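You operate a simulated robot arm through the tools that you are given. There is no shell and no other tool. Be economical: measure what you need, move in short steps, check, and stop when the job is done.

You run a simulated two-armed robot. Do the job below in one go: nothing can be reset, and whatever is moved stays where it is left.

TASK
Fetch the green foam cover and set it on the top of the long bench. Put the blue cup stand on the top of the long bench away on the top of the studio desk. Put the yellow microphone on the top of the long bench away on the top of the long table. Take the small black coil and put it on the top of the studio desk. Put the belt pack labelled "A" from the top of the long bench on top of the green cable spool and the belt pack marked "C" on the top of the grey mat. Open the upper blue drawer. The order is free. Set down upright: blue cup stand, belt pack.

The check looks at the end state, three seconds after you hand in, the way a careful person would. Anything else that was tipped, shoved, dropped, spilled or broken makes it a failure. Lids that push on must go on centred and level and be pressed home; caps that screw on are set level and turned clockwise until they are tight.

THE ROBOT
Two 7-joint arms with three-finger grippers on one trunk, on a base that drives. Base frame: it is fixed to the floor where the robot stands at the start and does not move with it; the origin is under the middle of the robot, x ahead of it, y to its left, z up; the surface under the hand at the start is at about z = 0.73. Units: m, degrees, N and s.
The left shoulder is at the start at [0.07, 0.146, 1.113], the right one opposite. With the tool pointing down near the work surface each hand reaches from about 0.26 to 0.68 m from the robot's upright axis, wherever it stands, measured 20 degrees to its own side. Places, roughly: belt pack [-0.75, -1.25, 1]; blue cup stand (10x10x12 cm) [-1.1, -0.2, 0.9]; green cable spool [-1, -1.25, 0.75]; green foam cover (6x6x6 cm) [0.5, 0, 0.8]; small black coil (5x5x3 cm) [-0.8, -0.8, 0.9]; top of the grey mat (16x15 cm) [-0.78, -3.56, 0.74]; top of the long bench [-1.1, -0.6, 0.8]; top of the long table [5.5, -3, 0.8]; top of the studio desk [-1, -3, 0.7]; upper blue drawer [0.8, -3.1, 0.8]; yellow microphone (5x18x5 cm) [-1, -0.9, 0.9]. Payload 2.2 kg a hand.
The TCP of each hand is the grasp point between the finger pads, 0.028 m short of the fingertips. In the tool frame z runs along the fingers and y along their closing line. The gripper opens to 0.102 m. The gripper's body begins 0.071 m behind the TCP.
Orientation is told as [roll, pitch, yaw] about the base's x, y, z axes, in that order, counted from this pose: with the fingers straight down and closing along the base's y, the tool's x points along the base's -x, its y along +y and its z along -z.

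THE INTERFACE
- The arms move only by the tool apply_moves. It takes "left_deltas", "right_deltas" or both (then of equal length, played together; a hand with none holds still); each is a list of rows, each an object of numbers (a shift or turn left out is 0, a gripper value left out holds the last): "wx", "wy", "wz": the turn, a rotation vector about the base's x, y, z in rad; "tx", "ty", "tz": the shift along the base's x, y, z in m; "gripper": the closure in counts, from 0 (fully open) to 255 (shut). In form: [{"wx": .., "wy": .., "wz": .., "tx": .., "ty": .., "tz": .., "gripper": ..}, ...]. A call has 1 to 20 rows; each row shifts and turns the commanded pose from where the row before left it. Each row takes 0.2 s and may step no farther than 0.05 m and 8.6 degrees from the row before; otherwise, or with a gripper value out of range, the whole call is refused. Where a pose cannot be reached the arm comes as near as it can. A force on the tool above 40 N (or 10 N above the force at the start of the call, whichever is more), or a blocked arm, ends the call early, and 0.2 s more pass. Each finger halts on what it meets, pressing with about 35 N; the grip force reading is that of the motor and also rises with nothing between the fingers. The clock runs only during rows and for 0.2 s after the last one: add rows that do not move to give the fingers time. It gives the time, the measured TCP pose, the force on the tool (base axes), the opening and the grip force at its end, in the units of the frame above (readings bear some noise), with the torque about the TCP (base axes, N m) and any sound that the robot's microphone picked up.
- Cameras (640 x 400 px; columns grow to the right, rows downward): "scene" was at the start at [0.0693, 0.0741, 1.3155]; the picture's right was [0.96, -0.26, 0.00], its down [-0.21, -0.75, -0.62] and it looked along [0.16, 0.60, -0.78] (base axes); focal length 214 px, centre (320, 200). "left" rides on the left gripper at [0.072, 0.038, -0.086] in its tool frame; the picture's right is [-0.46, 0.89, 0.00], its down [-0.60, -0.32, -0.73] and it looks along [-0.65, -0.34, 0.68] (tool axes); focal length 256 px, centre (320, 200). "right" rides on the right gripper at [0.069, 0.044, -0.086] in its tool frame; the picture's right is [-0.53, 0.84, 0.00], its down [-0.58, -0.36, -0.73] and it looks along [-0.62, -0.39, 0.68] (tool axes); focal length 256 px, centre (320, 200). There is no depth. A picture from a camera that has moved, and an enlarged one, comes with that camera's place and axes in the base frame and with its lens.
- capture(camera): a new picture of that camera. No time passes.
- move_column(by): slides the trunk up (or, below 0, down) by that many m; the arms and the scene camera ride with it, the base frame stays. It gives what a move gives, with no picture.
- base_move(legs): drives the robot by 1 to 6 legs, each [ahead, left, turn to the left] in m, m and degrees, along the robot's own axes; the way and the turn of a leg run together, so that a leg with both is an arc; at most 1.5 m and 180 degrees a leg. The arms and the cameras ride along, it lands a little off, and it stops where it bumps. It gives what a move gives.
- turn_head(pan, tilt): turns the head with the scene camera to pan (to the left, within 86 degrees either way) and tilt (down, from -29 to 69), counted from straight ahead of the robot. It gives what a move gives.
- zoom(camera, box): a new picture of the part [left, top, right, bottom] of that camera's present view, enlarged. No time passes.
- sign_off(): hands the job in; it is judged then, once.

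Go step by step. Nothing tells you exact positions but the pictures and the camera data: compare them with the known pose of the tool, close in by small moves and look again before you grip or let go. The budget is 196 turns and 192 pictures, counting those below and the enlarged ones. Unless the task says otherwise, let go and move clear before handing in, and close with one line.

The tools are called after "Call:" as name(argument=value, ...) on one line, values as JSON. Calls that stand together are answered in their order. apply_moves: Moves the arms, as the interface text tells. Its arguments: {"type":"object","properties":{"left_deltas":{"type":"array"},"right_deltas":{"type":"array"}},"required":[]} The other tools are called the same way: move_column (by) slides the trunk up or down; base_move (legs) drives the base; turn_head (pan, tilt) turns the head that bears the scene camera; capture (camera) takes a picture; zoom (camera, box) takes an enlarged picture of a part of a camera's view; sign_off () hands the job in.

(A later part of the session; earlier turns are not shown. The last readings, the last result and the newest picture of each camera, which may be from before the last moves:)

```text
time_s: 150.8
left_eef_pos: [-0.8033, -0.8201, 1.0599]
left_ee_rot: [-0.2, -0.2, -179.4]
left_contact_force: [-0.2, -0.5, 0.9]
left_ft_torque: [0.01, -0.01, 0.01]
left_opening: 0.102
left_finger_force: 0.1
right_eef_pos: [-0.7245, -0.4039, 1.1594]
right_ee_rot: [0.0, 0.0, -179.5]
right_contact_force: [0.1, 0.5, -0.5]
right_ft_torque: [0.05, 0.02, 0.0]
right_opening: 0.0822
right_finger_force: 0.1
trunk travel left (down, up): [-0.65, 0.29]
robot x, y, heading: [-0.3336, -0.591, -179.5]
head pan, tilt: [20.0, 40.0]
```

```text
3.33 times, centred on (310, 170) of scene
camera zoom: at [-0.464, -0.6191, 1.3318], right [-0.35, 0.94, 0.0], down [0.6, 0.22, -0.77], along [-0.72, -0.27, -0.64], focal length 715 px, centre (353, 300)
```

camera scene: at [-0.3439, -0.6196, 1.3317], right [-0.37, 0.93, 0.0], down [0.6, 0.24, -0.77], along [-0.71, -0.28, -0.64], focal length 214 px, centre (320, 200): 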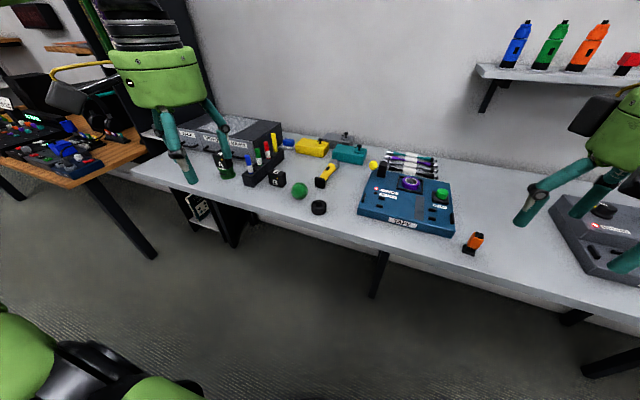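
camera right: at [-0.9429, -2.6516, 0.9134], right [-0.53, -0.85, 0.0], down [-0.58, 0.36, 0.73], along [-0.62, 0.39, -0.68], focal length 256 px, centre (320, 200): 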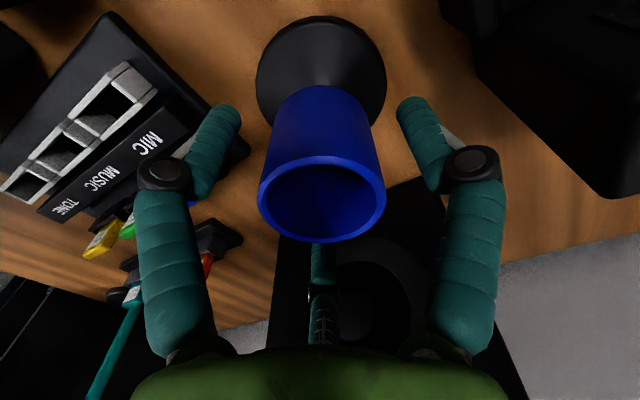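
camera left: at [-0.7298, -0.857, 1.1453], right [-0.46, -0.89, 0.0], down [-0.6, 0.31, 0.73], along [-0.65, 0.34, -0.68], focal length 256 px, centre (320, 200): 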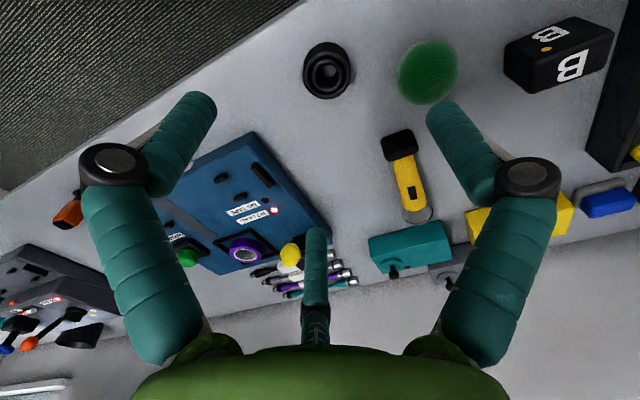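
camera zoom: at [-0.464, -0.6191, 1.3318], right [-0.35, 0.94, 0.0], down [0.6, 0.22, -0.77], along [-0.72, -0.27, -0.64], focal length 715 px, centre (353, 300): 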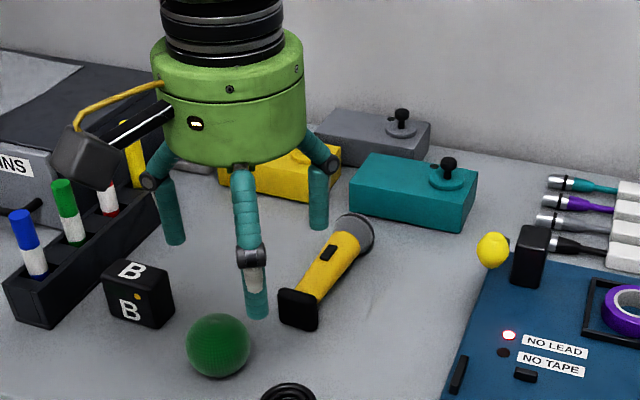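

Coil at [-0.825, -0.814]. Lower with moderate opening.

Call:
apply_moves(left_deltas=[{"tx": -0.021, "ty": 0.005, "gripper": 50}, {"tz": -0.04}, {"tz": -0.04}, {"tz": -0.04}, {"tz": -0.02}, {}])

Call:
capture(camera="left")

```text
time_s: 152.2
left_eef_pos: [-0.8253, -0.8143, 0.9206]
left_ee_rot: [-0.1, -0.1, -179.5]
left_contact_force: [0.3, -0.5, 0.6]
left_ft_torque: [0.0, -0.01, -0.01]
left_opening: 0.0821
left_finger_force: 0.0
right_eef_pos: [-0.7248, -0.4038, 1.1599]
right_ee_rot: [0.1, -0.1, -179.4]
right_contact_force: [0.2, 1.0, -0.8]
right_ft_torque: [0.02, -0.01, -0.02]
right_opening: 0.0822
right_finger_force: 0.0
trunk travel left (down, up): [-0.65, 0.29]
robot x, y, heading: [-0.3332, -0.5913, -179.6]
head pan, tilt: [20.0, 40.0]
```

```text
99 pictures are left
camera left: at [-0.7522, -0.8508, 1.0048], right [-0.46, -0.89, 0.0], down [-0.61, 0.31, 0.73], along [-0.65, 0.34, -0.68], focal length 256 px, centre (320, 200)
```

left: 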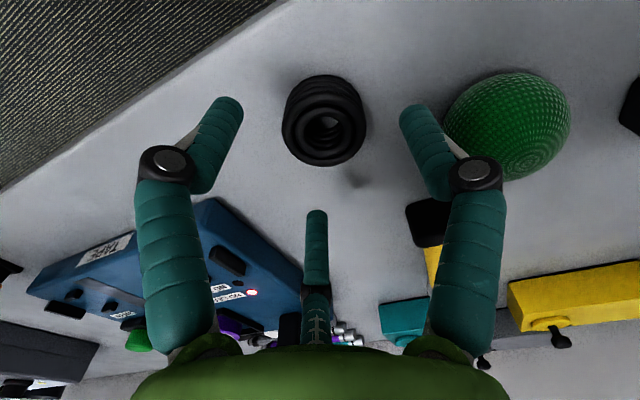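

Narrow the opening a little for foam clearance, then lower and grip.

Call:
apply_moves(left_deltas=[{"gripper": 78}, {"tz": -0.02}, {"tz": -0.016}, {}, {"gripper": 110}, {"gripper": 140}, {"gripper": 150}, {}, {}])

Call:
capture(camera="left")

```text
time_s: 154.2
left_eef_pos: [-0.8246, -0.8137, 0.8839]
left_ee_rot: [-0.2, -0.1, -179.5]
left_contact_force: [-0.3, 0.2, -0.2]
left_ft_torque: [-0.06, 0.02, 0.0]
left_opening: 0.0472
left_finger_force: 35.0
right_eef_pos: [-0.7252, -0.4049, 1.1596]
right_ee_rot: [0.0, 0.0, -179.5]
right_contact_force: [-0.1, -0.3, 0.0]
right_ft_torque: [0.01, 0.01, 0.0]
right_opening: 0.082
right_finger_force: 0.0
trunk travel left (down, up): [-0.65, 0.29]
robot x, y, heading: [-0.3344, -0.5901, -179.2]
head pan, tilt: [20.0, 40.0]
```

```text
98 pictures are left
camera left: at [-0.7529, -0.8511, 0.969], right [-0.46, -0.89, 0.0], down [-0.61, 0.31, 0.73], along [-0.65, 0.34, -0.68], focal length 256 px, centre (320, 200)
```

left: 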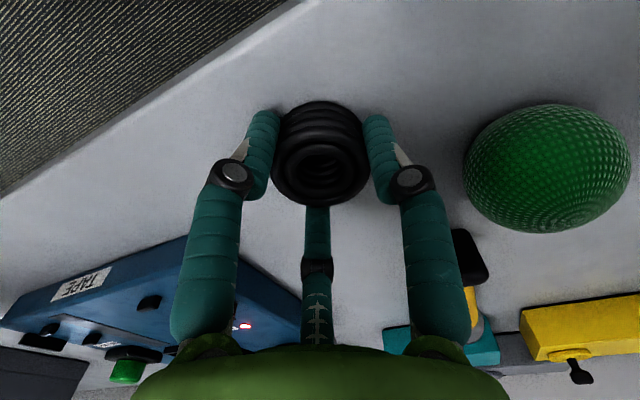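

Coil held. Lift it away and shift left along the bench for the right hand to take the microphone.

Call:
apply_moves(left_deltas=[{"tz": 0.03}, {"tz": 0.04}, {"tz": 0.04}, {"tz": 0.04}, {"tz": 0.04}, {"tz": 0.04}, {"tx": 0.04}, {"tx": 0.04, "ty": -0.03}, {"tx": 0.04, "ty": -0.03}, {}])

Call:
base_move(legs=[[0, 0.46, 0], [0.09, 0, 0]])

Call:
turn_head(pan=-5, tilt=45)

Call:
capture(camera="scene")

Call:
capture(camera="left")

```text
time_s: 156.4
left_eef_pos: [-0.7078, -0.8759, 1.1111]
left_ee_rot: [-0.1, 0.0, -179.4]
left_contact_force: [-0.4, 1.2, -1.8]
left_ft_torque: [-0.03, 0.01, 0.0]
left_opening: 0.0468
left_finger_force: 34.7
right_eef_pos: [-0.7278, -0.4023, 1.1596]
right_ee_rot: [0.0, 0.1, -179.5]
right_contact_force: [-0.7, 0.2, 0.0]
right_ft_torque: [-0.02, -0.03, -0.02]
right_opening: 0.0819
right_finger_force: 0.0
trunk travel left (down, up): [-0.65, 0.29]
robot x, y, heading: [-0.3384, -0.5868, -179.5]
head pan, tilt: [20.0, 40.0]
```

```text
time_s: 159.8
left_eef_pos: [-0.7952, -1.3354, 1.1133]
left_ee_rot: [-0.1, -0.2, -179.9]
left_contact_force: [0.8, -0.1, -0.6]
left_ft_torque: [-0.01, 0.04, 0.02]
left_opening: 0.0468
left_finger_force: 35.0
right_eef_pos: [-0.8096, -0.8641, 1.1601]
right_ee_rot: [-0.1, -0.3, -179.9]
right_contact_force: [0.6, -0.8, -0.2]
right_ft_torque: [-0.02, -0.01, -0.01]
right_opening: 0.0821
right_finger_force: 0.0
trunk travel left (down, up): [-0.65, 0.29]
robot x, y, heading: [-0.4221, -1.0521, 180.2]
head pan, tilt: [20.0, 40.0]
```

```text
time_s: 160.7
left_eef_pos: [-0.7951, -1.3358, 1.112]
left_ee_rot: [-0.1, -0.1, -179.9]
left_contact_force: [0.4, -0.7, -0.4]
left_ft_torque: [0.02, 0.01, -0.02]
left_opening: 0.0471
left_finger_force: 35.2
right_eef_pos: [-0.8115, -0.8644, 1.1593]
right_ee_rot: [0.0, -0.1, -179.9]
right_contact_force: [-0.1, -0.3, 0.4]
right_ft_torque: [-0.07, -0.01, -0.01]
right_opening: 0.0821
right_finger_force: 0.0
trunk travel left (down, up): [-0.65, 0.29]
robot x, y, heading: [-0.4209, -1.0533, 179.9]
head pan, tilt: [-5.0, 45.0]
```

```text
97 pictures are left
camera scene: at [-0.5523, -1.0444, 1.3245], right [0.09, 1.0, 0.0], down [0.7, -0.06, -0.71], along [-0.7, 0.06, -0.71], focal length 214 px, centre (320, 200)
```

scene: 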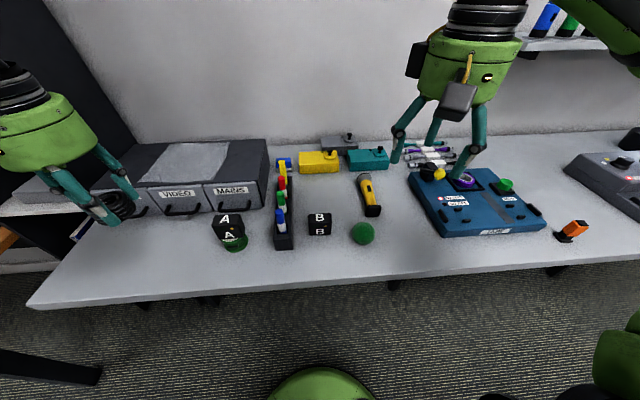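

```text
96 pictures are left
camera left: at [-0.7233, -1.373, 1.1972], right [-0.46, -0.89, 0.0], down [-0.6, 0.31, 0.73], along [-0.65, 0.34, -0.68], focal length 256 px, centre (320, 200)
```

left: 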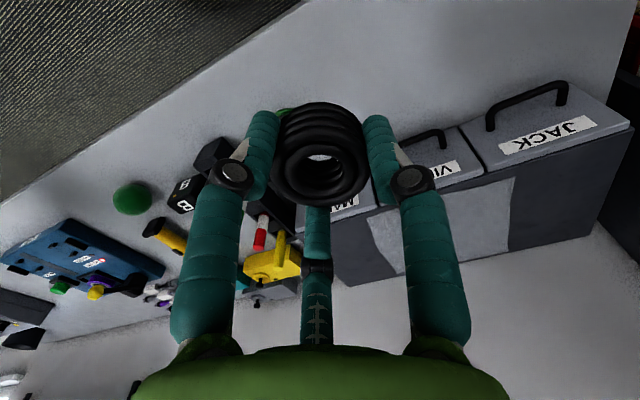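

Call:
zoom(camera="scene", box=[320, 140, 440, 250])

Call:
capture(camera="right")

```text
3.64 times, centred on (380, 195) of scene
camera zoom: at [-0.5523, -1.0444, 1.3245], right [0.09, 1.0, 0.0], down [0.7, -0.06, -0.71], along [-0.7, 0.06, -0.71], focal length 780 px, centre (102, 218)
```

zoom: 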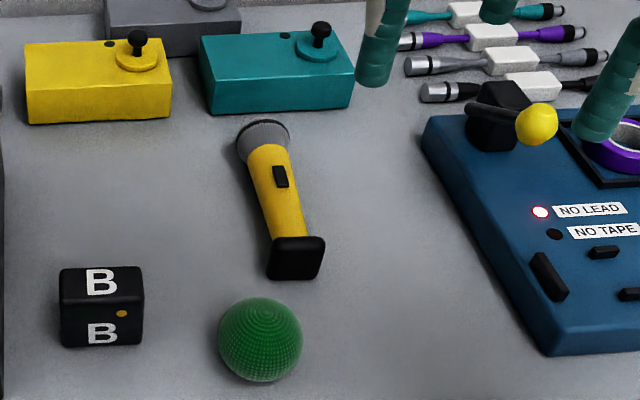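

```text
94 pictures are left
camera right: at [-0.7409, -0.9064, 1.2447], right [-0.53, -0.85, 0.0], down [-0.58, 0.36, 0.73], along [-0.62, 0.39, -0.68], focal length 256 px, centre (320, 200)
```

right: 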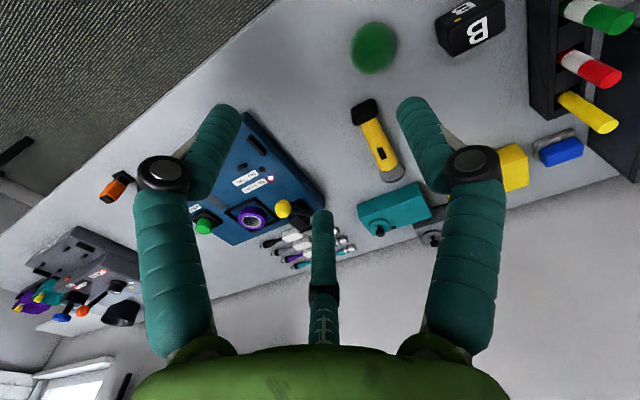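

Microphone lies along x at y about -0.856, handle centre [-1.015, -0.856]. Drive a bit closer and go above it.

Call:
base_move(legs=[[0.06, 0, 0]])

Call:
apply_moves(right_deltas=[{"tx": -0.035, "ty": 0.003}, {"tx": -0.035, "ty": 0.003}, {"tx": -0.035, "ty": 0.003}, {"tx": -0.033, "ty": 0.003}, {"tz": -0.04}, {"tz": -0.04}, {"tz": -0.04}, {"tz": -0.03}, {}])

Call:
capture(camera="right")

Call:
zoom(camera="scene", box=[320, 110, 500, 230])

```text
time_s: 161.7
left_eef_pos: [-0.8511, -1.3353, 1.1129]
left_ee_rot: [-0.1, -0.4, -179.9]
left_contact_force: [1.0, 0.2, 0.5]
left_ft_torque: [0.01, 0.0, -0.01]
left_opening: 0.047
left_finger_force: 35.2
right_eef_pos: [-0.8649, -0.8636, 1.1606]
right_ee_rot: [-0.1, -0.3, -179.9]
right_contact_force: [0.1, -0.3, -0.4]
right_ft_torque: [0.01, -0.01, -0.02]
right_opening: 0.082
right_finger_force: 0.0
trunk travel left (down, up): [-0.65, 0.29]
robot x, y, heading: [-0.4803, -1.0529, 179.8]
head pan, tilt: [-5.0, 45.0]
```

```text
time_s: 163.7
left_eef_pos: [-0.8521, -1.335, 1.112]
left_ee_rot: [-0.1, -0.2, -179.9]
left_contact_force: [1.3, 0.1, -1.2]
left_ft_torque: [0.02, 0.04, 0.02]
left_opening: 0.0472
left_finger_force: 35.0
right_eef_pos: [-1.0073, -0.8539, 1.0104]
right_ee_rot: [0.0, -0.2, -179.9]
right_contact_force: [-1.2, -0.5, 0.2]
right_ft_torque: [0.02, 0.03, 0.0]
right_opening: 0.082
right_finger_force: 0.1
trunk travel left (down, up): [-0.65, 0.29]
robot x, y, heading: [-0.4777, -1.0554, 180.1]
head pan, tilt: [-5.0, 45.0]
```

```text
93 pictures are left
camera right: at [-0.9381, -0.8961, 1.0955], right [-0.53, -0.85, 0.0], down [-0.57, 0.36, 0.73], along [-0.62, 0.39, -0.68], focal length 256 px, centre (320, 200)
```

right: 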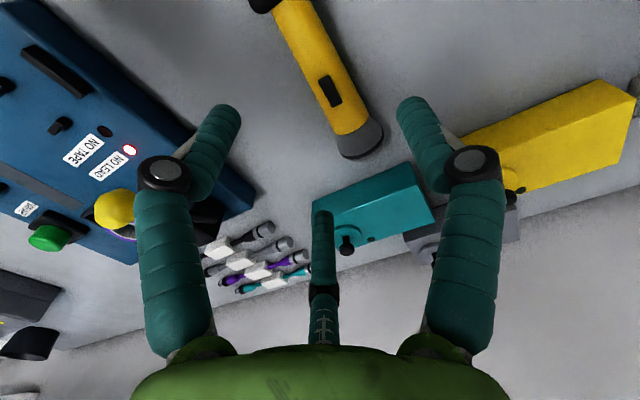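

```text
3.33 times, centred on (410, 170) of scene
camera zoom: at [-0.6096, -1.0447, 1.3245], right [0.09, 1.0, 0.0], down [0.7, -0.06, -0.71], along [-0.7, 0.06, -0.71], focal length 715 px, centre (20, 300)
```

zoom: 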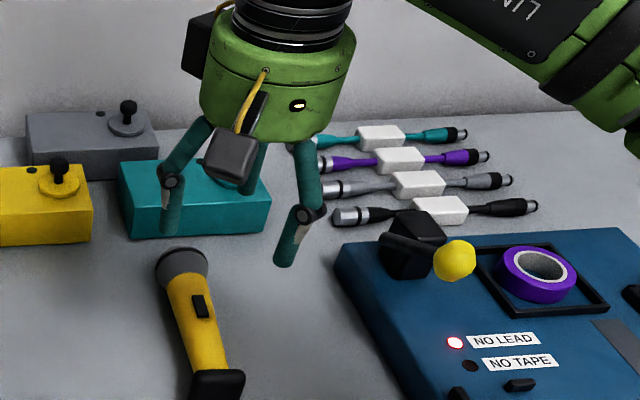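

Aligned over the handle. Lower and grip.

Call:
apply_moves(right_deltas=[{"ty": 0.004, "tz": -0.03}, {"tz": -0.04}, {"tz": -0.03}, {}])

Call:
capture(camera="right")

Call:
zoom(camera="scene", box=[320, 110, 500, 230])

```text
time_s: 164.7
left_eef_pos: [-0.8534, -1.3356, 1.1122]
left_ee_rot: [0.0, -0.1, -180.0]
left_contact_force: [0.1, -0.2, -1.3]
left_ft_torque: [-0.03, 0.0, 0.04]
left_opening: 0.047
left_finger_force: 34.9
right_eef_pos: [-1.0062, -0.8489, 0.9092]
right_ee_rot: [0.0, -0.2, -179.7]
right_contact_force: [0.0, 0.6, 0.3]
right_ft_torque: [-0.01, -0.02, 0.02]
right_opening: 0.0821
right_finger_force: 0.1
trunk travel left (down, up): [-0.65, 0.29]
robot x, y, heading: [-0.4782, -1.0528, 180.3]
head pan, tilt: [-5.0, 45.0]
```

```text
91 pictures are left
camera right: at [-0.9374, -0.8915, 0.9942], right [-0.53, -0.85, 0.0], down [-0.58, 0.36, 0.73], along [-0.62, 0.39, -0.68], focal length 256 px, centre (320, 200)
```

right: 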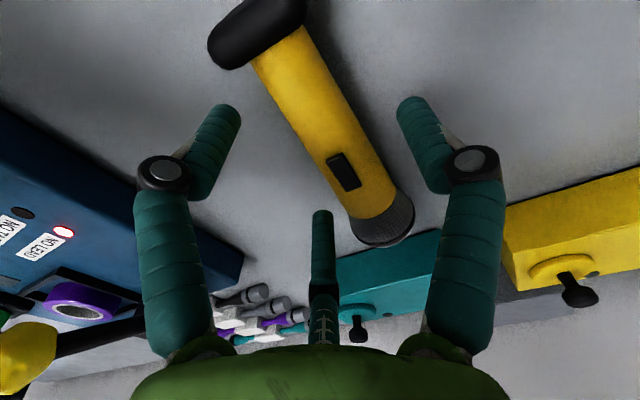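

```text
3.33 times, centred on (410, 170) of scene
camera zoom: at [-0.6097, -1.0444, 1.3245], right [0.09, 1.0, 0.0], down [0.7, -0.06, -0.71], along [-0.7, 0.06, -0.71], focal length 715 px, centre (20, 300)
```

zoom: 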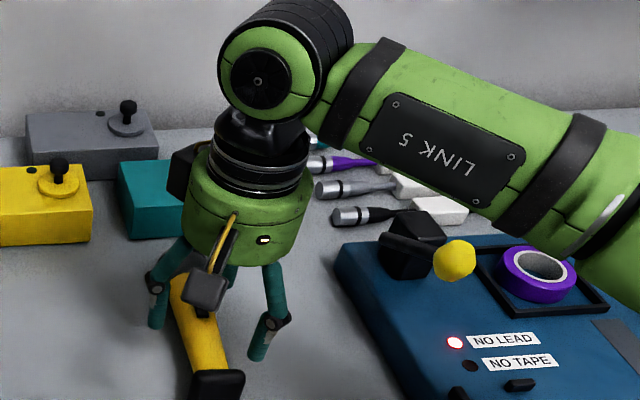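

Geometry is right: pair on one side, thumb on the other. Final lowering and close.

Call:
apply_moves(right_deltas=[{"tz": -0.015}, {"tz": -0.008}, {}, {"gripper": 90}, {"gripper": 120}, {"gripper": 150}, {"gripper": 180}, {}, {}])

Call:
capture(camera="right")

```text
time_s: 166.7
left_eef_pos: [-0.8533, -1.3354, 1.1132]
left_ee_rot: [-0.1, -0.1, -179.9]
left_contact_force: [-0.9, -0.2, -0.7]
left_ft_torque: [-0.03, 0.0, -0.01]
left_opening: 0.0472
left_finger_force: 34.5
right_eef_pos: [-1.006, -0.8474, 0.886]
right_ee_rot: [0.0, -0.2, -179.9]
right_contact_force: [-1.3, 0.3, 2.0]
right_ft_torque: [0.01, -0.04, -0.08]
right_opening: 0.048
right_finger_force: 34.6
trunk travel left (down, up): [-0.65, 0.29]
robot x, y, heading: [-0.4761, -1.0556, 179.9]
head pan, tilt: [-5.0, 45.0]
```

```text
89 pictures are left
camera right: at [-0.937, -0.8908, 0.972], right [-0.53, -0.85, 0.0], down [-0.58, 0.36, 0.73], along [-0.62, 0.39, -0.68], focal length 256 px, centre (320, 200)
```

right: 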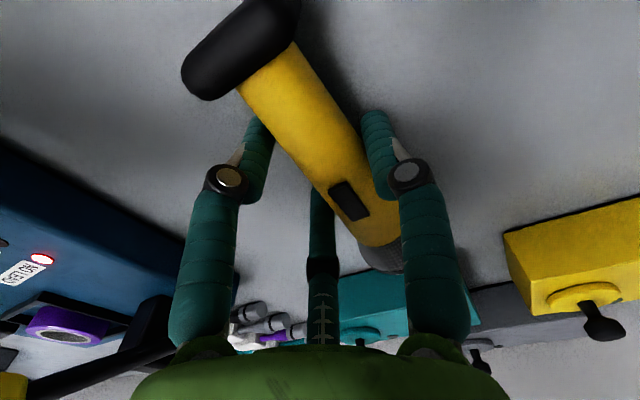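

Held. Lift and pull back, then check.

Call:
apply_moves(right_deltas=[{"tz": 0.03}, {"tz": 0.04}, {"tz": 0.04}, {"tz": 0.04}, {"tz": 0.04}, {"tz": 0.04}, {"tz": 0.03}, {"tx": 0.04}, {"tx": 0.04}, {"tx": 0.04}, {"tx": 0.04}, {}])

Call:
capture(camera="right")

Call:
base_move(legs=[[-0.28, 0, 0]])

Call:
capture(camera="scene")

```text
time_s: 169.3
left_eef_pos: [-0.8531, -1.3348, 1.1112]
left_ee_rot: [-0.1, -0.1, -179.9]
left_contact_force: [0.0, 0.3, -1.0]
left_ft_torque: [0.0, -0.01, 0.02]
left_opening: 0.0472
left_finger_force: 34.8
right_eef_pos: [-0.8455, -0.8459, 1.144]
right_ee_rot: [0.0, -0.2, -179.8]
right_contact_force: [-0.3, -0.2, -2.9]
right_ft_torque: [-0.01, -0.08, -0.02]
right_opening: 0.0476
right_finger_force: 35.8
trunk travel left (down, up): [-0.65, 0.29]
robot x, y, heading: [-0.4759, -1.0503, 180.0]
head pan, tilt: [-5.0, 45.0]
```

```text
88 pictures are left
camera right: at [-0.7759, -0.8895, 1.2294], right [-0.53, -0.85, 0.0], down [-0.58, 0.36, 0.73], along [-0.62, 0.39, -0.68], focal length 256 px, centre (320, 200)
```

right: 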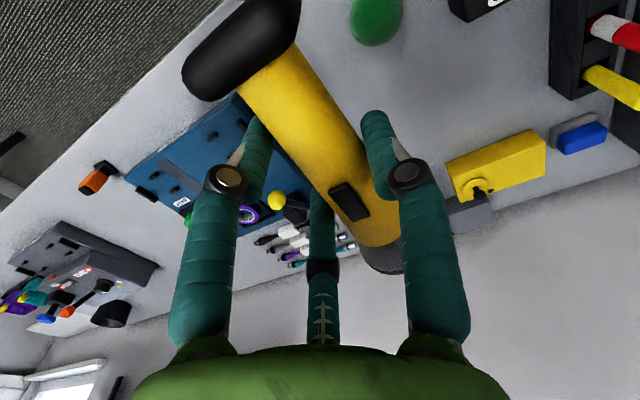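

```text
time_s: 171.3
left_eef_pos: [-0.5705, -1.3343, 1.1115]
left_ee_rot: [-0.1, -0.1, -179.9]
left_contact_force: [-0.6, -0.9, -0.9]
left_ft_torque: [0.0, -0.03, 0.01]
left_opening: 0.047
left_finger_force: 35.1
right_eef_pos: [-0.5622, -0.8453, 1.1447]
right_ee_rot: [0.0, -0.1, -179.8]
right_contact_force: [0.4, -0.6, -2.7]
right_ft_torque: [0.0, -0.09, -0.02]
right_opening: 0.0479
right_finger_force: 34.7
trunk travel left (down, up): [-0.65, 0.29]
robot x, y, heading: [-0.192, -1.0517, -180.0]
head pan, tilt: [-5.0, 45.0]
```

```text
87 pictures are left
camera scene: at [-0.3276, -1.0443, 1.3242], right [0.09, 1.0, 0.0], down [0.71, -0.06, -0.71], along [-0.7, 0.06, -0.71], focal length 214 px, centre (320, 200)
```

scene: 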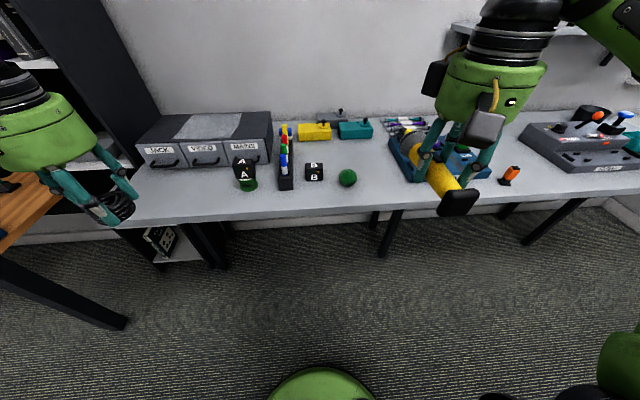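

Bench is done. Strafe to the desk with coil (left) and microphone (right).

Call:
base_move(legs=[[0, 1.2, 0], [0, 1.02, 0]])

Call:
turn_head(pan=20, tilt=42)

Call:
capture(camera="scene")

```text
time_s: 182.1
left_eef_pos: [-0.6325, -3.5133, 1.1116]
left_ee_rot: [-0.1, 0.0, 178.7]
left_contact_force: [0.7, 0.0, -1.0]
left_ft_torque: [-0.01, -0.03, 0.0]
left_opening: 0.0471
left_finger_force: 34.9
right_eef_pos: [-0.6118, -3.0244, 1.1455]
right_ee_rot: [-0.1, -0.1, 178.7]
right_contact_force: [0.0, -0.4, -2.4]
right_ft_torque: [0.02, -0.07, -0.02]
right_opening: 0.048
right_finger_force: 34.8
trunk travel left (down, up): [-0.65, 0.29]
robot x, y, heading: [-0.2498, -3.2398, 178.6]
head pan, tilt: [-5.0, 45.0]
```

```text
time_s: 183.0
left_eef_pos: [-0.6321, -3.5135, 1.1127]
left_ee_rot: [-0.1, -0.2, 178.7]
left_contact_force: [-0.4, 0.6, 0.5]
left_ft_torque: [0.03, -0.04, 0.03]
left_opening: 0.047
left_finger_force: 35.2
right_eef_pos: [-0.6129, -3.0245, 1.1442]
right_ee_rot: [-0.2, 0.0, 178.7]
right_contact_force: [-0.3, -0.2, -3.0]
right_ft_torque: [0.03, -0.1, 0.0]
right_opening: 0.0482
right_finger_force: 35.1
trunk travel left (down, up): [-0.65, 0.29]
robot x, y, heading: [-0.248, -3.2383, 178.5]
head pan, tilt: [20.0, 42.0]
```

```text
86 pictures are left
camera scene: at [-0.3811, -3.264, 1.3287], right [-0.32, 0.95, 0.0], down [0.63, 0.21, -0.74], along [-0.7, -0.24, -0.67], focal length 214 px, centre (320, 200)
```

scene: 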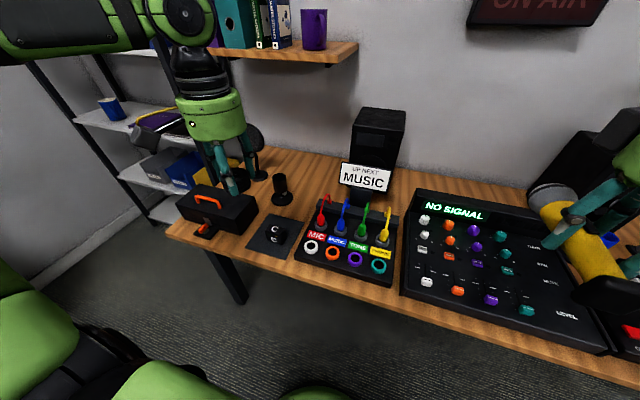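

Call:
zoom(camera="scene", box=[220, 120, 400, 240])

```text
3.33 times, centred on (310, 180) of scene
camera zoom: at [-0.3811, -3.264, 1.3287], right [-0.32, 0.95, 0.0], down [0.63, 0.21, -0.74], along [-0.7, -0.24, -0.67], focal length 715 px, centre (353, 267)
```

zoom: 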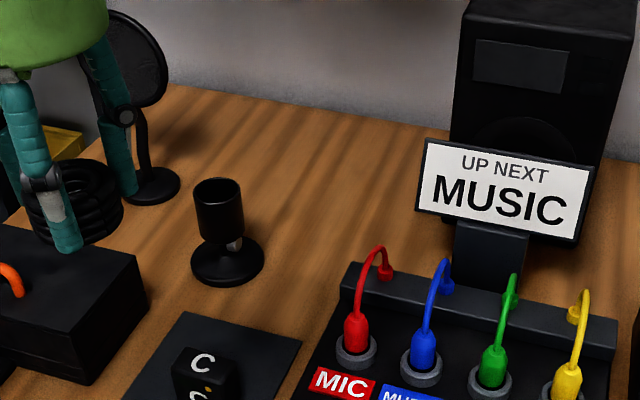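

Free area around [-1.03, -3.545] between the black mic stand and the patch bay. Drive in and lower the trunk.

Call:
base_move(legs=[[0.2, 0.09, 1.3]])

Call:
move_column(by=-0.1)

Call:
apply_moves(left_deltas=[{"tx": -0.04, "ty": 0.005}, {"tx": -0.04, "ty": 0.01}, {"tx": -0.04, "ty": 0.01}, {"tx": -0.035, "ty": 0.01}, {}])

Call:
capture(camera="left")

Call:
capture(camera="scene")

```text
time_s: 184.7
left_eef_pos: [-0.8235, -3.6102, 1.1129]
left_ee_rot: [0.1, -0.2, -180.0]
left_contact_force: [-0.1, -0.5, -0.9]
left_ft_torque: [-0.01, -0.04, -0.01]
left_opening: 0.0472
left_finger_force: 35.7
right_eef_pos: [-0.8142, -3.1233, 1.1431]
right_ee_rot: [0.0, -0.2, -179.9]
right_contact_force: [0.6, 0.4, -1.9]
right_ft_torque: [0.01, -0.07, -0.01]
right_opening: 0.0479
right_finger_force: 35.1
trunk travel left (down, up): [-0.65, 0.29]
robot x, y, heading: [-0.4481, -3.3272, 179.9]
head pan, tilt: [20.0, 42.0]
```

```text
time_s: 186.0
left_eef_pos: [-0.8244, -3.6115, 1.0113]
left_ee_rot: [-0.1, -0.2, -180.0]
left_contact_force: [-0.7, 0.7, -0.6]
left_ft_torque: [-0.02, 0.02, -0.01]
left_opening: 0.047
left_finger_force: 35.1
right_eef_pos: [-0.8148, -3.1235, 1.0447]
right_ee_rot: [-0.1, -0.1, -179.8]
right_contact_force: [-0.2, 0.0, -2.0]
right_ft_torque: [0.0, -0.07, 0.01]
right_opening: 0.0476
right_finger_force: 34.9
trunk travel left (down, up): [-0.55, 0.39]
robot x, y, heading: [-0.4499, -3.3311, 180.0]
head pan, tilt: [20.0, 42.0]
```

```text
time_s: 187.2
left_eef_pos: [-0.9778, -3.5763, 1.0129]
left_ee_rot: [-0.1, -0.2, -180.0]
left_contact_force: [-0.5, -1.0, -0.7]
left_ft_torque: [0.05, 0.05, 0.01]
left_opening: 0.0469
left_finger_force: 35.5
right_eef_pos: [-0.8151, -3.123, 1.0446]
right_ee_rot: [-0.1, -0.2, -179.9]
right_contact_force: [0.1, -0.2, -2.5]
right_ft_torque: [0.02, -0.09, -0.04]
right_opening: 0.0479
right_finger_force: 35.0
trunk travel left (down, up): [-0.55, 0.39]
robot x, y, heading: [-0.4479, -3.3306, 179.7]
head pan, tilt: [20.0, 42.0]
```

```text
84 pictures are left
camera left: at [-0.9059, -3.6147, 1.0989], right [-0.46, -0.89, 0.0], down [-0.6, 0.32, 0.73], along [-0.65, 0.34, -0.68], focal length 256 px, centre (320, 200)
```

left: 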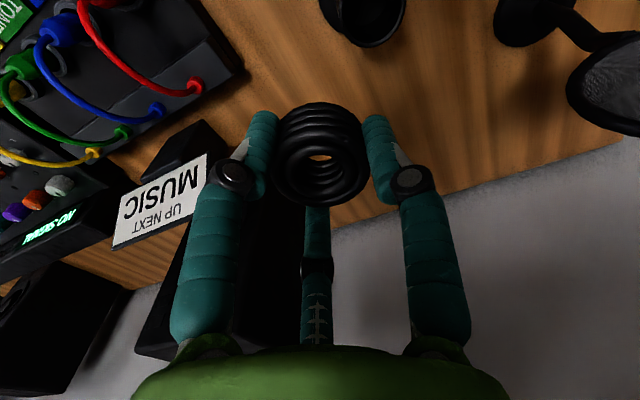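

```text
83 pictures are left
camera scene: at [-0.5767, -3.357, 1.2289], right [-0.34, 0.94, 0.0], down [0.63, 0.23, -0.74], along [-0.7, -0.25, -0.67], focal length 214 px, centre (320, 200)
```

scene: 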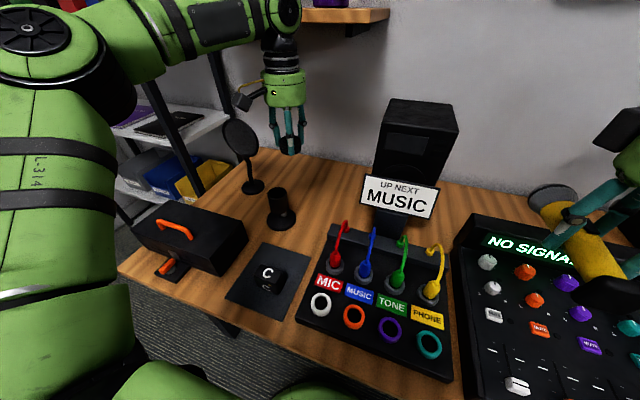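

Adjust to [-1.04, -3.53] and lower.

Call:
apply_moves(left_deltas=[{"tx": -0.03, "ty": 0.023}, {"tx": -0.032, "ty": 0.023}, {"tz": -0.04}, {"tz": -0.04}, {"tz": -0.04}, {"tz": -0.03}, {"tz": -0.03}, {}])

Call:
capture(camera="left")

Call:
zoom(camera="scene", box=[220, 100, 400, 240])

```text
time_s: 189.0
left_eef_pos: [-0.9927, -3.561, 0.8309]
left_ee_rot: [0.0, -0.2, -180.0]
left_contact_force: [-0.4, 0.0, -1.1]
left_ft_torque: [0.01, 0.03, -0.02]
left_opening: 0.0467
left_finger_force: 35.1
left hand out of reach, approached as far as the arm can: row 1, 2
right_eef_pos: [-0.8141, -3.1235, 1.0439]
right_ee_rot: [0.1, -0.2, -179.9]
right_contact_force: [-1.0, -0.7, -2.7]
right_ft_torque: [-0.02, -0.05, 0.02]
right_opening: 0.048
right_finger_force: 34.9
trunk travel left (down, up): [-0.55, 0.39]
robot x, y, heading: [-0.4512, -3.3312, 180.0]
head pan, tilt: [20.0, 42.0]
```

```text
82 pictures are left
camera left: at [-0.921, -3.5985, 0.9163], right [-0.46, -0.89, 0.0], down [-0.6, 0.32, 0.73], along [-0.65, 0.34, -0.68], focal length 256 px, centre (320, 200)
```

left: 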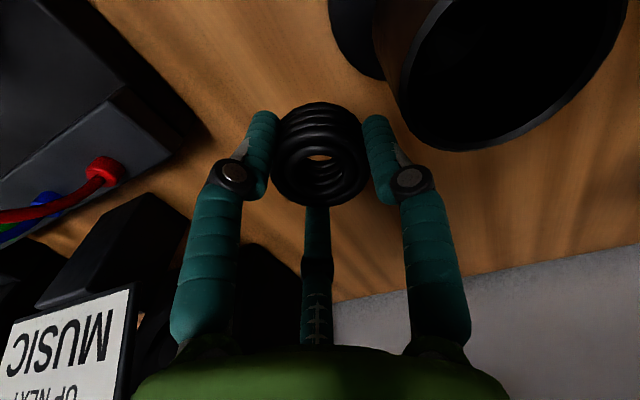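

```text
2.86 times, centred on (310, 170) of scene
camera zoom: at [-0.578, -3.3569, 1.2287], right [-0.34, 0.94, 0.0], down [0.63, 0.23, -0.74], along [-0.7, -0.25, -0.67], focal length 613 px, centre (349, 286)
```

zoom: 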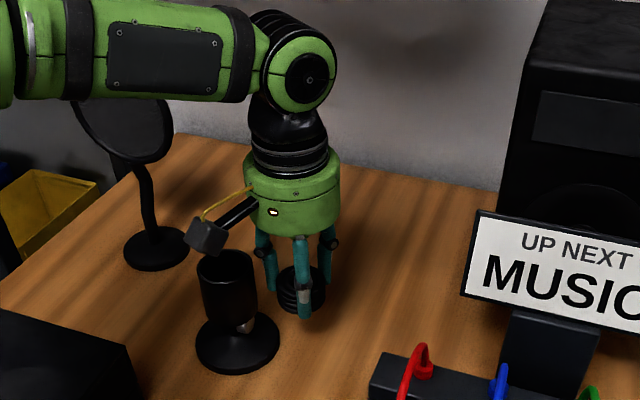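

The hand camera would come too close to the black stand here. I raise, shift the base right and forward, and use [-1.01, -3.50] instead.

Call:
apply_moves(left_deltas=[{"tz": 0.04}, {"tz": 0.04}, {"tz": 0.04}, {}])

Call:
base_move(legs=[[0.045, -0.07, 0]])

Call:
capture(camera="left")

Call:
capture(camera="scene")

```text
time_s: 190.0
left_eef_pos: [-0.9933, -3.5612, 0.9486]
left_ee_rot: [-0.1, -0.1, -179.9]
left_contact_force: [-0.7, -0.3, -0.6]
left_ft_torque: [0.03, 0.0, 0.01]
left_opening: 0.0472
left_finger_force: 35.3
right_eef_pos: [-0.8155, -3.1234, 1.044]
right_ee_rot: [-0.1, 0.0, -179.9]
right_contact_force: [-0.8, -0.4, -2.8]
right_ft_torque: [0.01, -0.07, -0.03]
right_opening: 0.0476
right_finger_force: 35.1
trunk travel left (down, up): [-0.55, 0.39]
robot x, y, heading: [-0.4509, -3.3315, 179.5]
head pan, tilt: [20.0, 42.0]
```

```text
time_s: 191.1
left_eef_pos: [-1.0379, -3.4917, 0.9503]
left_ee_rot: [-0.1, -0.1, -179.8]
left_contact_force: [0.0, 0.8, -0.4]
left_ft_torque: [-0.02, -0.01, -0.06]
left_opening: 0.047
left_finger_force: 35.2
right_eef_pos: [-0.8609, -3.0538, 1.0455]
right_ee_rot: [-0.1, 0.0, -179.8]
right_contact_force: [0.0, 0.0, -2.3]
right_ft_torque: [0.03, -0.07, 0.02]
right_opening: 0.0476
right_finger_force: 35.1
trunk travel left (down, up): [-0.55, 0.39]
robot x, y, heading: [-0.4935, -3.2593, -179.8]
head pan, tilt: [20.0, 42.0]
```

```text
80 pictures are left
camera left: at [-0.9654, -3.5298, 1.0351], right [-0.46, -0.89, 0.0], down [-0.6, 0.31, 0.73], along [-0.65, 0.34, -0.68], focal length 256 px, centre (320, 200)
```

left: 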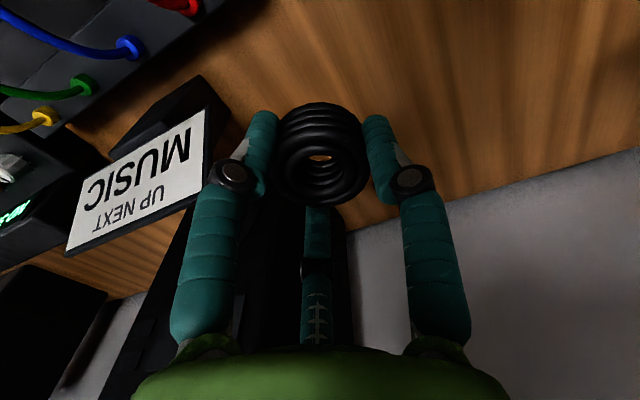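

```text
79 pictures are left
camera scene: at [-0.6231, -3.2877, 1.2287], right [-0.34, 0.94, 0.0], down [0.63, 0.23, -0.74], along [-0.7, -0.25, -0.67], focal length 214 px, centre (320, 200)
```

scene: 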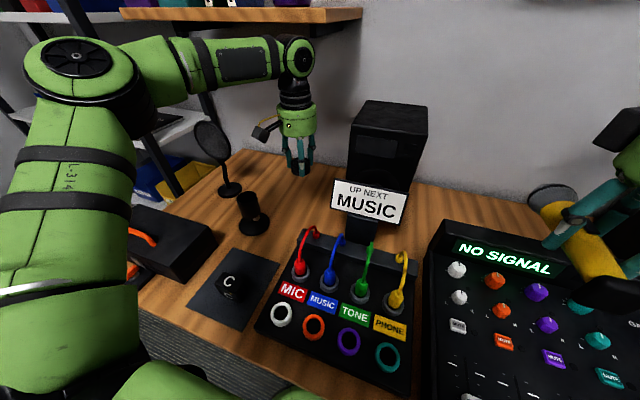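

Good spot: shift 1.5 cm away from the sign and lower.

Call:
apply_moves(left_deltas=[{"tx": 0.008, "ty": -0.015}, {"tz": -0.04}, {"tz": -0.04}, {"tz": -0.04}, {"tz": -0.035}, {}])

Call:
capture(camera="left")

Call:
zoom(camera="scene", box=[200, 100, 380, 240])

```text
time_s: 192.5
left_eef_pos: [-1.032, -3.5067, 0.7966]
left_ee_rot: [-0.2, -0.3, -179.9]
left_contact_force: [0.1, -0.5, -0.5]
left_ft_torque: [0.0, 0.01, -0.02]
left_opening: 0.047
left_finger_force: 34.7
right_eef_pos: [-0.8594, -3.056, 1.0443]
right_ee_rot: [0.0, -0.2, -179.8]
right_contact_force: [-0.5, -0.4, -1.9]
right_ft_torque: [0.03, -0.09, 0.0]
right_opening: 0.0477
right_finger_force: 35.0
trunk travel left (down, up): [-0.55, 0.39]
robot x, y, heading: [-0.4921, -3.2628, -180.0]
head pan, tilt: [20.0, 42.0]
```

```text
78 pictures are left
camera left: at [-0.9583, -3.5451, 0.8819], right [-0.46, -0.89, 0.0], down [-0.6, 0.31, 0.73], along [-0.65, 0.34, -0.68], focal length 256 px, centre (320, 200)
```

left: 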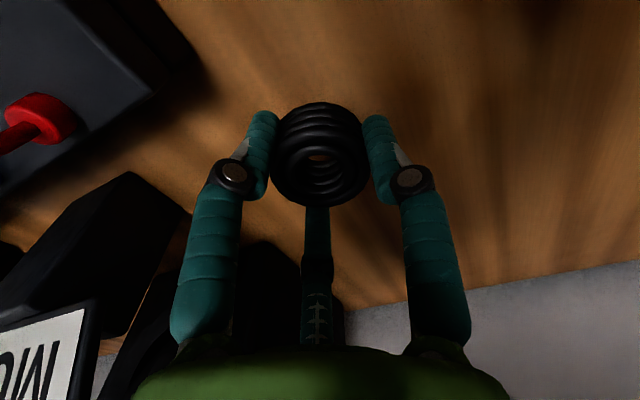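

```text
2.86 times, centred on (290, 170) of scene
camera zoom: at [-0.6225, -3.2875, 1.2288], right [-0.34, 0.94, 0.0], down [0.63, 0.23, -0.74], along [-0.7, -0.25, -0.67], focal length 613 px, centre (406, 286)
```

zoom: 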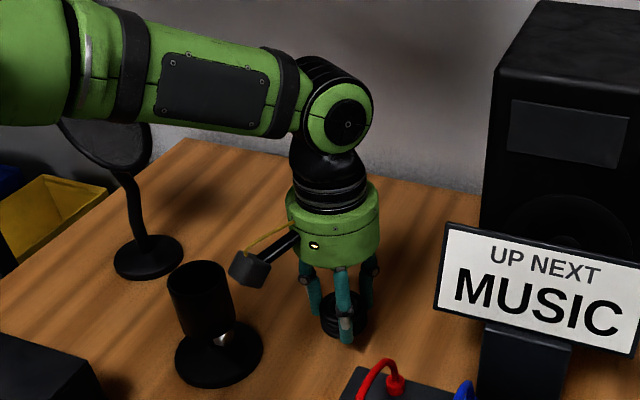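

Clear. Fine descent to contact.

Call:
apply_moves(left_deltas=[{"tz": -0.01}, {"tz": -0.008}, {"tz": -0.004}, {"tz": -0.004}, {"tz": -0.003}, {}])

```text
time_s: 193.9
left_eef_pos: [-1.0303, -3.5069, 0.7666]
left_ee_rot: [-0.1, -0.2, -179.8]
left_contact_force: [0.4, -0.6, -1.0]
left_ft_torque: [0.01, 0.01, -0.04]
left_opening: 0.0469
left_finger_force: 34.8
right_eef_pos: [-0.861, -3.0548, 1.0445]
right_ee_rot: [0.0, -0.1, -179.8]
right_contact_force: [0.1, 0.9, -1.7]
right_ft_torque: [0.06, -0.08, 0.02]
right_opening: 0.0479
right_finger_force: 35.5
trunk travel left (down, up): [-0.55, 0.39]
robot x, y, heading: [-0.492, -3.2647, -180.0]
head pan, tilt: [20.0, 42.0]
```

Call:
apply_moves(left_deltas=[{"tz": -0.003}, {"tz": -0.003}, {"tz": -0.002}, {}])

```text
time_s: 194.9
left_eef_pos: [-1.0307, -3.5077, 0.7629]
left_ee_rot: [-0.2, -0.6, -179.8]
left_contact_force: [-2.1, -4.5, 24.5]
left_ft_torque: [-0.17, -0.03, 0.02]
left_opening: 0.0474
left_finger_force: 34.9
right_eef_pos: [-0.8567, -3.0533, 1.0448]
right_ee_rot: [0.1, -0.4, -179.8]
right_contact_force: [-0.7, -0.3, -2.8]
right_ft_torque: [0.03, -0.07, 0.0]
right_opening: 0.0478
right_finger_force: 35.1
trunk travel left (down, up): [-0.55, 0.39]
robot x, y, heading: [-0.4903, -3.2607, -180.1]
head pan, tilt: [20.0, 42.0]
```

Contact. Ease, open, and rise.

Call:
apply_moves(left_deltas=[{"tz": 0.003}, {"gripper": 130}, {"gripper": 110}, {"gripper": 85}, {"gripper": 70}, {}, {"tz": 0.03}, {"tz": 0.04}, {"tz": 0.04}, {"tz": 0.04}, {"tz": 0.04}, {"tz": 0.04}, {}])

Call:
zoom(camera="scene", box=[200, 100, 380, 240])

```text
time_s: 197.7
left_eef_pos: [-1.0296, -3.5081, 0.9888]
left_ee_rot: [-0.1, 0.0, -179.9]
left_contact_force: [0.1, -0.3, 0.1]
left_ft_torque: [0.02, -0.04, 0.02]
left_opening: 0.0738
left_finger_force: 0.1
right_eef_pos: [-0.8601, -3.0548, 1.0457]
right_ee_rot: [-0.1, -0.1, -179.8]
right_contact_force: [0.0, -1.1, -2.9]
right_ft_torque: [0.05, -0.12, 0.0]
right_opening: 0.0477
right_finger_force: 35.1
trunk travel left (down, up): [-0.55, 0.39]
robot x, y, heading: [-0.4956, -3.2561, -180.0]
head pan, tilt: [20.0, 42.0]
```

```text
2.86 times, centred on (290, 170) of scene
camera zoom: at [-0.6233, -3.2877, 1.2287], right [-0.34, 0.94, 0.0], down [0.63, 0.23, -0.74], along [-0.7, -0.25, -0.67], focal length 613 px, centre (406, 286)
```

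zoom: 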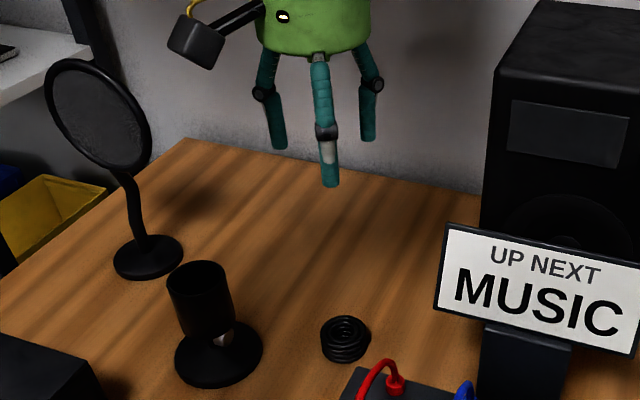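

Coil is on the desk. Retract, back up, raise the trunk and turn to face the teal table with the drawers.

Call:
apply_moves(left_deltas=[{"tz": 0.04}, {"tz": 0.03}, {"tx": 0.04}, {"tx": 0.04}, {"tx": 0.04}, {"tx": 0.04}, {"tx": 0.04}, {}])

Call:
base_move(legs=[[-0.3, 0, 0]])

Call:
move_column(by=0.1)

Call:
base_move(legs=[[0, 0, 90]])

Call:
turn_head(pan=60, tilt=30)

Call:
capture(camera="scene")

```text
time_s: 199.5
left_eef_pos: [-0.8254, -3.5085, 1.0569]
left_ee_rot: [-0.2, -0.1, -179.7]
left_contact_force: [0.1, -0.4, -0.2]
left_ft_torque: [-0.04, 0.01, 0.01]
left_opening: 0.0741
left_finger_force: 0.0
left hand out of reach, approached as far as the arm can: row 2
right_eef_pos: [-0.8613, -3.0536, 1.0439]
right_ee_rot: [0.0, -0.1, -179.8]
right_contact_force: [-0.4, 0.0, -1.6]
right_ft_torque: [-0.01, -0.08, 0.02]
right_opening: 0.0478
right_finger_force: 34.8
trunk travel left (down, up): [-0.55, 0.39]
robot x, y, heading: [-0.4933, -3.2569, -179.7]
head pan, tilt: [20.0, 42.0]
```

```text
time_s: 201.5
left_eef_pos: [-0.5244, -3.5076, 1.0572]
left_ee_rot: [-0.2, -0.1, 180.0]
left_contact_force: [0.4, 1.0, 0.0]
left_ft_torque: [0.0, 0.03, -0.01]
left_opening: 0.0742
left_finger_force: 0.1
right_eef_pos: [-0.5585, -3.0531, 1.043]
right_ee_rot: [0.0, 0.0, 180.0]
right_contact_force: [1.3, 0.5, -3.1]
right_ft_torque: [0.01, -0.05, 0.01]
right_opening: 0.0481
right_finger_force: 34.8
trunk travel left (down, up): [-0.55, 0.39]
robot x, y, heading: [-0.1909, -3.2628, 179.6]
head pan, tilt: [20.0, 42.0]
```

```text
time_s: 202.8
left_eef_pos: [-0.5249, -3.508, 1.1577]
left_ee_rot: [-0.1, -0.1, 179.9]
left_contact_force: [-0.4, 0.2, -0.6]
left_ft_torque: [0.03, -0.01, 0.01]
left_opening: 0.0738
left_finger_force: 0.0
right_eef_pos: [-0.5577, -3.0524, 1.1449]
right_ee_rot: [-0.2, -0.1, 180.0]
right_contact_force: [0.0, 0.1, -3.5]
right_ft_torque: [0.05, -0.12, -0.01]
right_opening: 0.0482
right_finger_force: 34.8
trunk travel left (down, up): [-0.65, 0.29]
robot x, y, heading: [-0.1906, -3.2583, 179.9]
head pan, tilt: [20.0, 42.0]
```

```text
time_s: 207.1
left_eef_pos: [0.0538, -3.5952, 1.1577]
left_ee_rot: [-0.2, 0.0, -90.4]
left_contact_force: [-0.2, -0.4, 0.4]
left_ft_torque: [0.0, 0.01, 0.0]
left_opening: 0.074
left_finger_force: 0.0
right_eef_pos: [-0.4013, -3.6251, 1.1442]
right_ee_rot: [0.0, -0.1, -90.4]
right_contact_force: [-0.3, 0.7, -2.4]
right_ft_torque: [0.06, 0.0, 0.0]
right_opening: 0.0479
right_finger_force: 34.9
trunk travel left (down, up): [-0.65, 0.29]
robot x, y, heading: [-0.1928, -3.2624, -90.4]
head pan, tilt: [20.0, 42.0]
```

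```text
time_s: 208.1
left_eef_pos: [0.0539, -3.595, 1.1575]
left_ee_rot: [-0.1, -0.2, -90.4]
left_contact_force: [0.3, -0.7, -0.3]
left_ft_torque: [0.0, 0.0, -0.02]
left_opening: 0.0738
left_finger_force: 0.0
right_eef_pos: [-0.4008, -3.6259, 1.1449]
right_ee_rot: [-0.2, -0.2, -90.3]
right_contact_force: [-0.7, -0.1, -3.4]
right_ft_torque: [0.09, 0.01, 0.0]
right_opening: 0.0479
right_finger_force: 34.9
trunk travel left (down, up): [-0.65, 0.29]
robot x, y, heading: [-0.193, -3.2595, -90.6]
head pan, tilt: [60.0, 30.0]
```

```text
75 pictures are left
camera scene: at [-0.115, -3.3559, 1.347], right [-0.51, -0.86, 0.0], down [-0.43, 0.25, -0.87], along [0.75, -0.44, -0.5], focal length 214 px, centre (320, 200)
```

scene: 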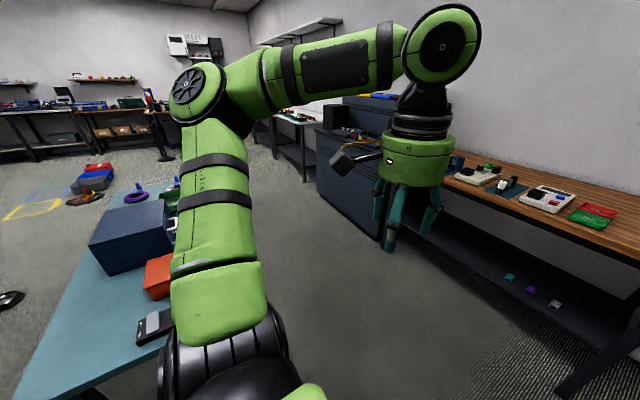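

Call:
turn_head(pan=86, tilt=35)

Call:
capture(camera="scene")

```text
time_s: 209.0
left_eef_pos: [0.0533, -3.5946, 1.1581]
left_ee_rot: [-0.2, -0.1, -90.4]
left_contact_force: [0.3, 0.2, 0.2]
left_ft_torque: [-0.01, 0.02, 0.0]
left_opening: 0.0739
left_finger_force: 0.1
right_eef_pos: [-0.4003, -3.6265, 1.1447]
right_ee_rot: [-0.1, -0.1, -90.3]
right_contact_force: [1.0, -0.3, -3.5]
right_ft_torque: [0.08, 0.02, -0.02]
right_opening: 0.0477
right_finger_force: 34.7
trunk travel left (down, up): [-0.65, 0.29]
robot x, y, heading: [-0.1945, -3.2657, -90.4]
head pan, tilt: [85.9, 35.0]
```

```text
74 pictures are left
camera scene: at [-0.1051, -3.317, 1.3393], right [-0.08, -1.0, 0.0], down [-0.57, 0.05, -0.82], along [0.82, -0.07, -0.57], focal length 214 px, centre (320, 200)
```

scene: 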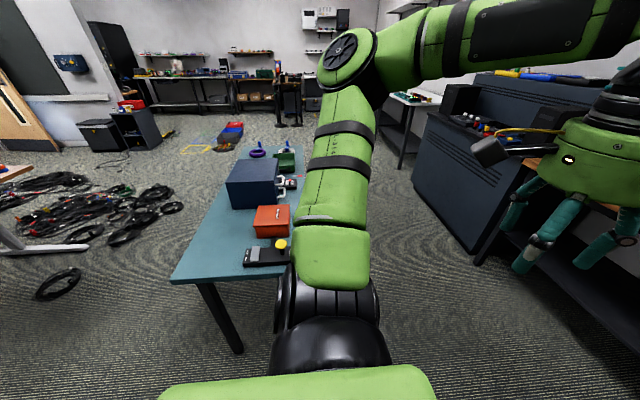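

The blue box on the teal table has its drawer handles on the side facing -y. I go round to that aisle: forward, turn left, and look.

Call:
base_move(legs=[[0.53, 0, 0], [0, 0, 90.4]])

Call:
turn_head(pan=15, tilt=30)

Call:
capture(camera="scene")

```text
time_s: 215.8
left_eef_pos: [0.1459, -3.5555, 1.1578]
left_ee_rot: [-0.2, 0.0, -2.6]
left_contact_force: [0.3, 1.1, -0.2]
left_ft_torque: [0.01, -0.02, 0.02]
left_opening: 0.0737
left_finger_force: 0.0
right_eef_pos: [0.1592, -4.0112, 1.1447]
right_ee_rot: [0.0, -0.1, -2.4]
right_contact_force: [0.1, 0.6, -3.5]
right_ft_torque: [-0.05, 0.06, -0.03]
right_opening: 0.0477
right_finger_force: 35.3
trunk travel left (down, up): [-0.65, 0.29]
robot x, y, heading: [-0.1965, -3.7852, -2.4]
head pan, tilt: [85.9, 35.0]
```

```text
time_s: 217.3
left_eef_pos: [0.1467, -3.5551, 1.1577]
left_ee_rot: [-0.1, -0.1, -2.6]
left_contact_force: [-0.4, 0.1, 0.3]
left_ft_torque: [0.0, 0.0, -0.03]
left_opening: 0.0736
left_finger_force: 0.0
right_eef_pos: [0.1589, -4.01, 1.1441]
right_ee_rot: [-0.1, -0.1, -2.5]
right_contact_force: [0.1, -0.1, -3.2]
right_ft_torque: [-0.01, 0.06, -0.03]
right_opening: 0.048
right_finger_force: 35.1
trunk travel left (down, up): [-0.65, 0.29]
robot x, y, heading: [-0.1966, -3.789, -2.5]
head pan, tilt: [15.0, 30.0]
```

```text
73 pictures are left
camera scene: at [-0.0597, -3.7695, 1.347], right [0.21, -0.98, 0.0], down [-0.49, -0.11, -0.87], along [0.85, 0.18, -0.5], focal length 214 px, centre (320, 200)
```

scene: 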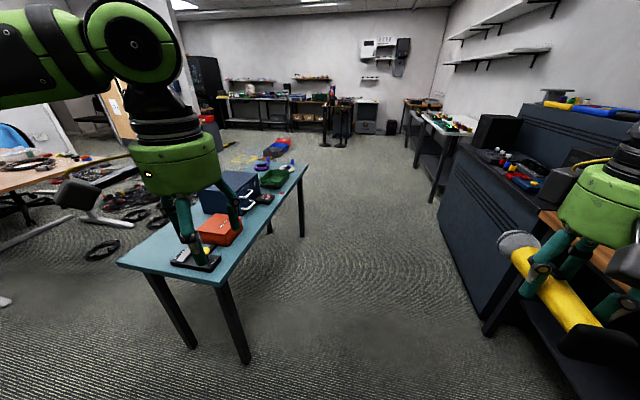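

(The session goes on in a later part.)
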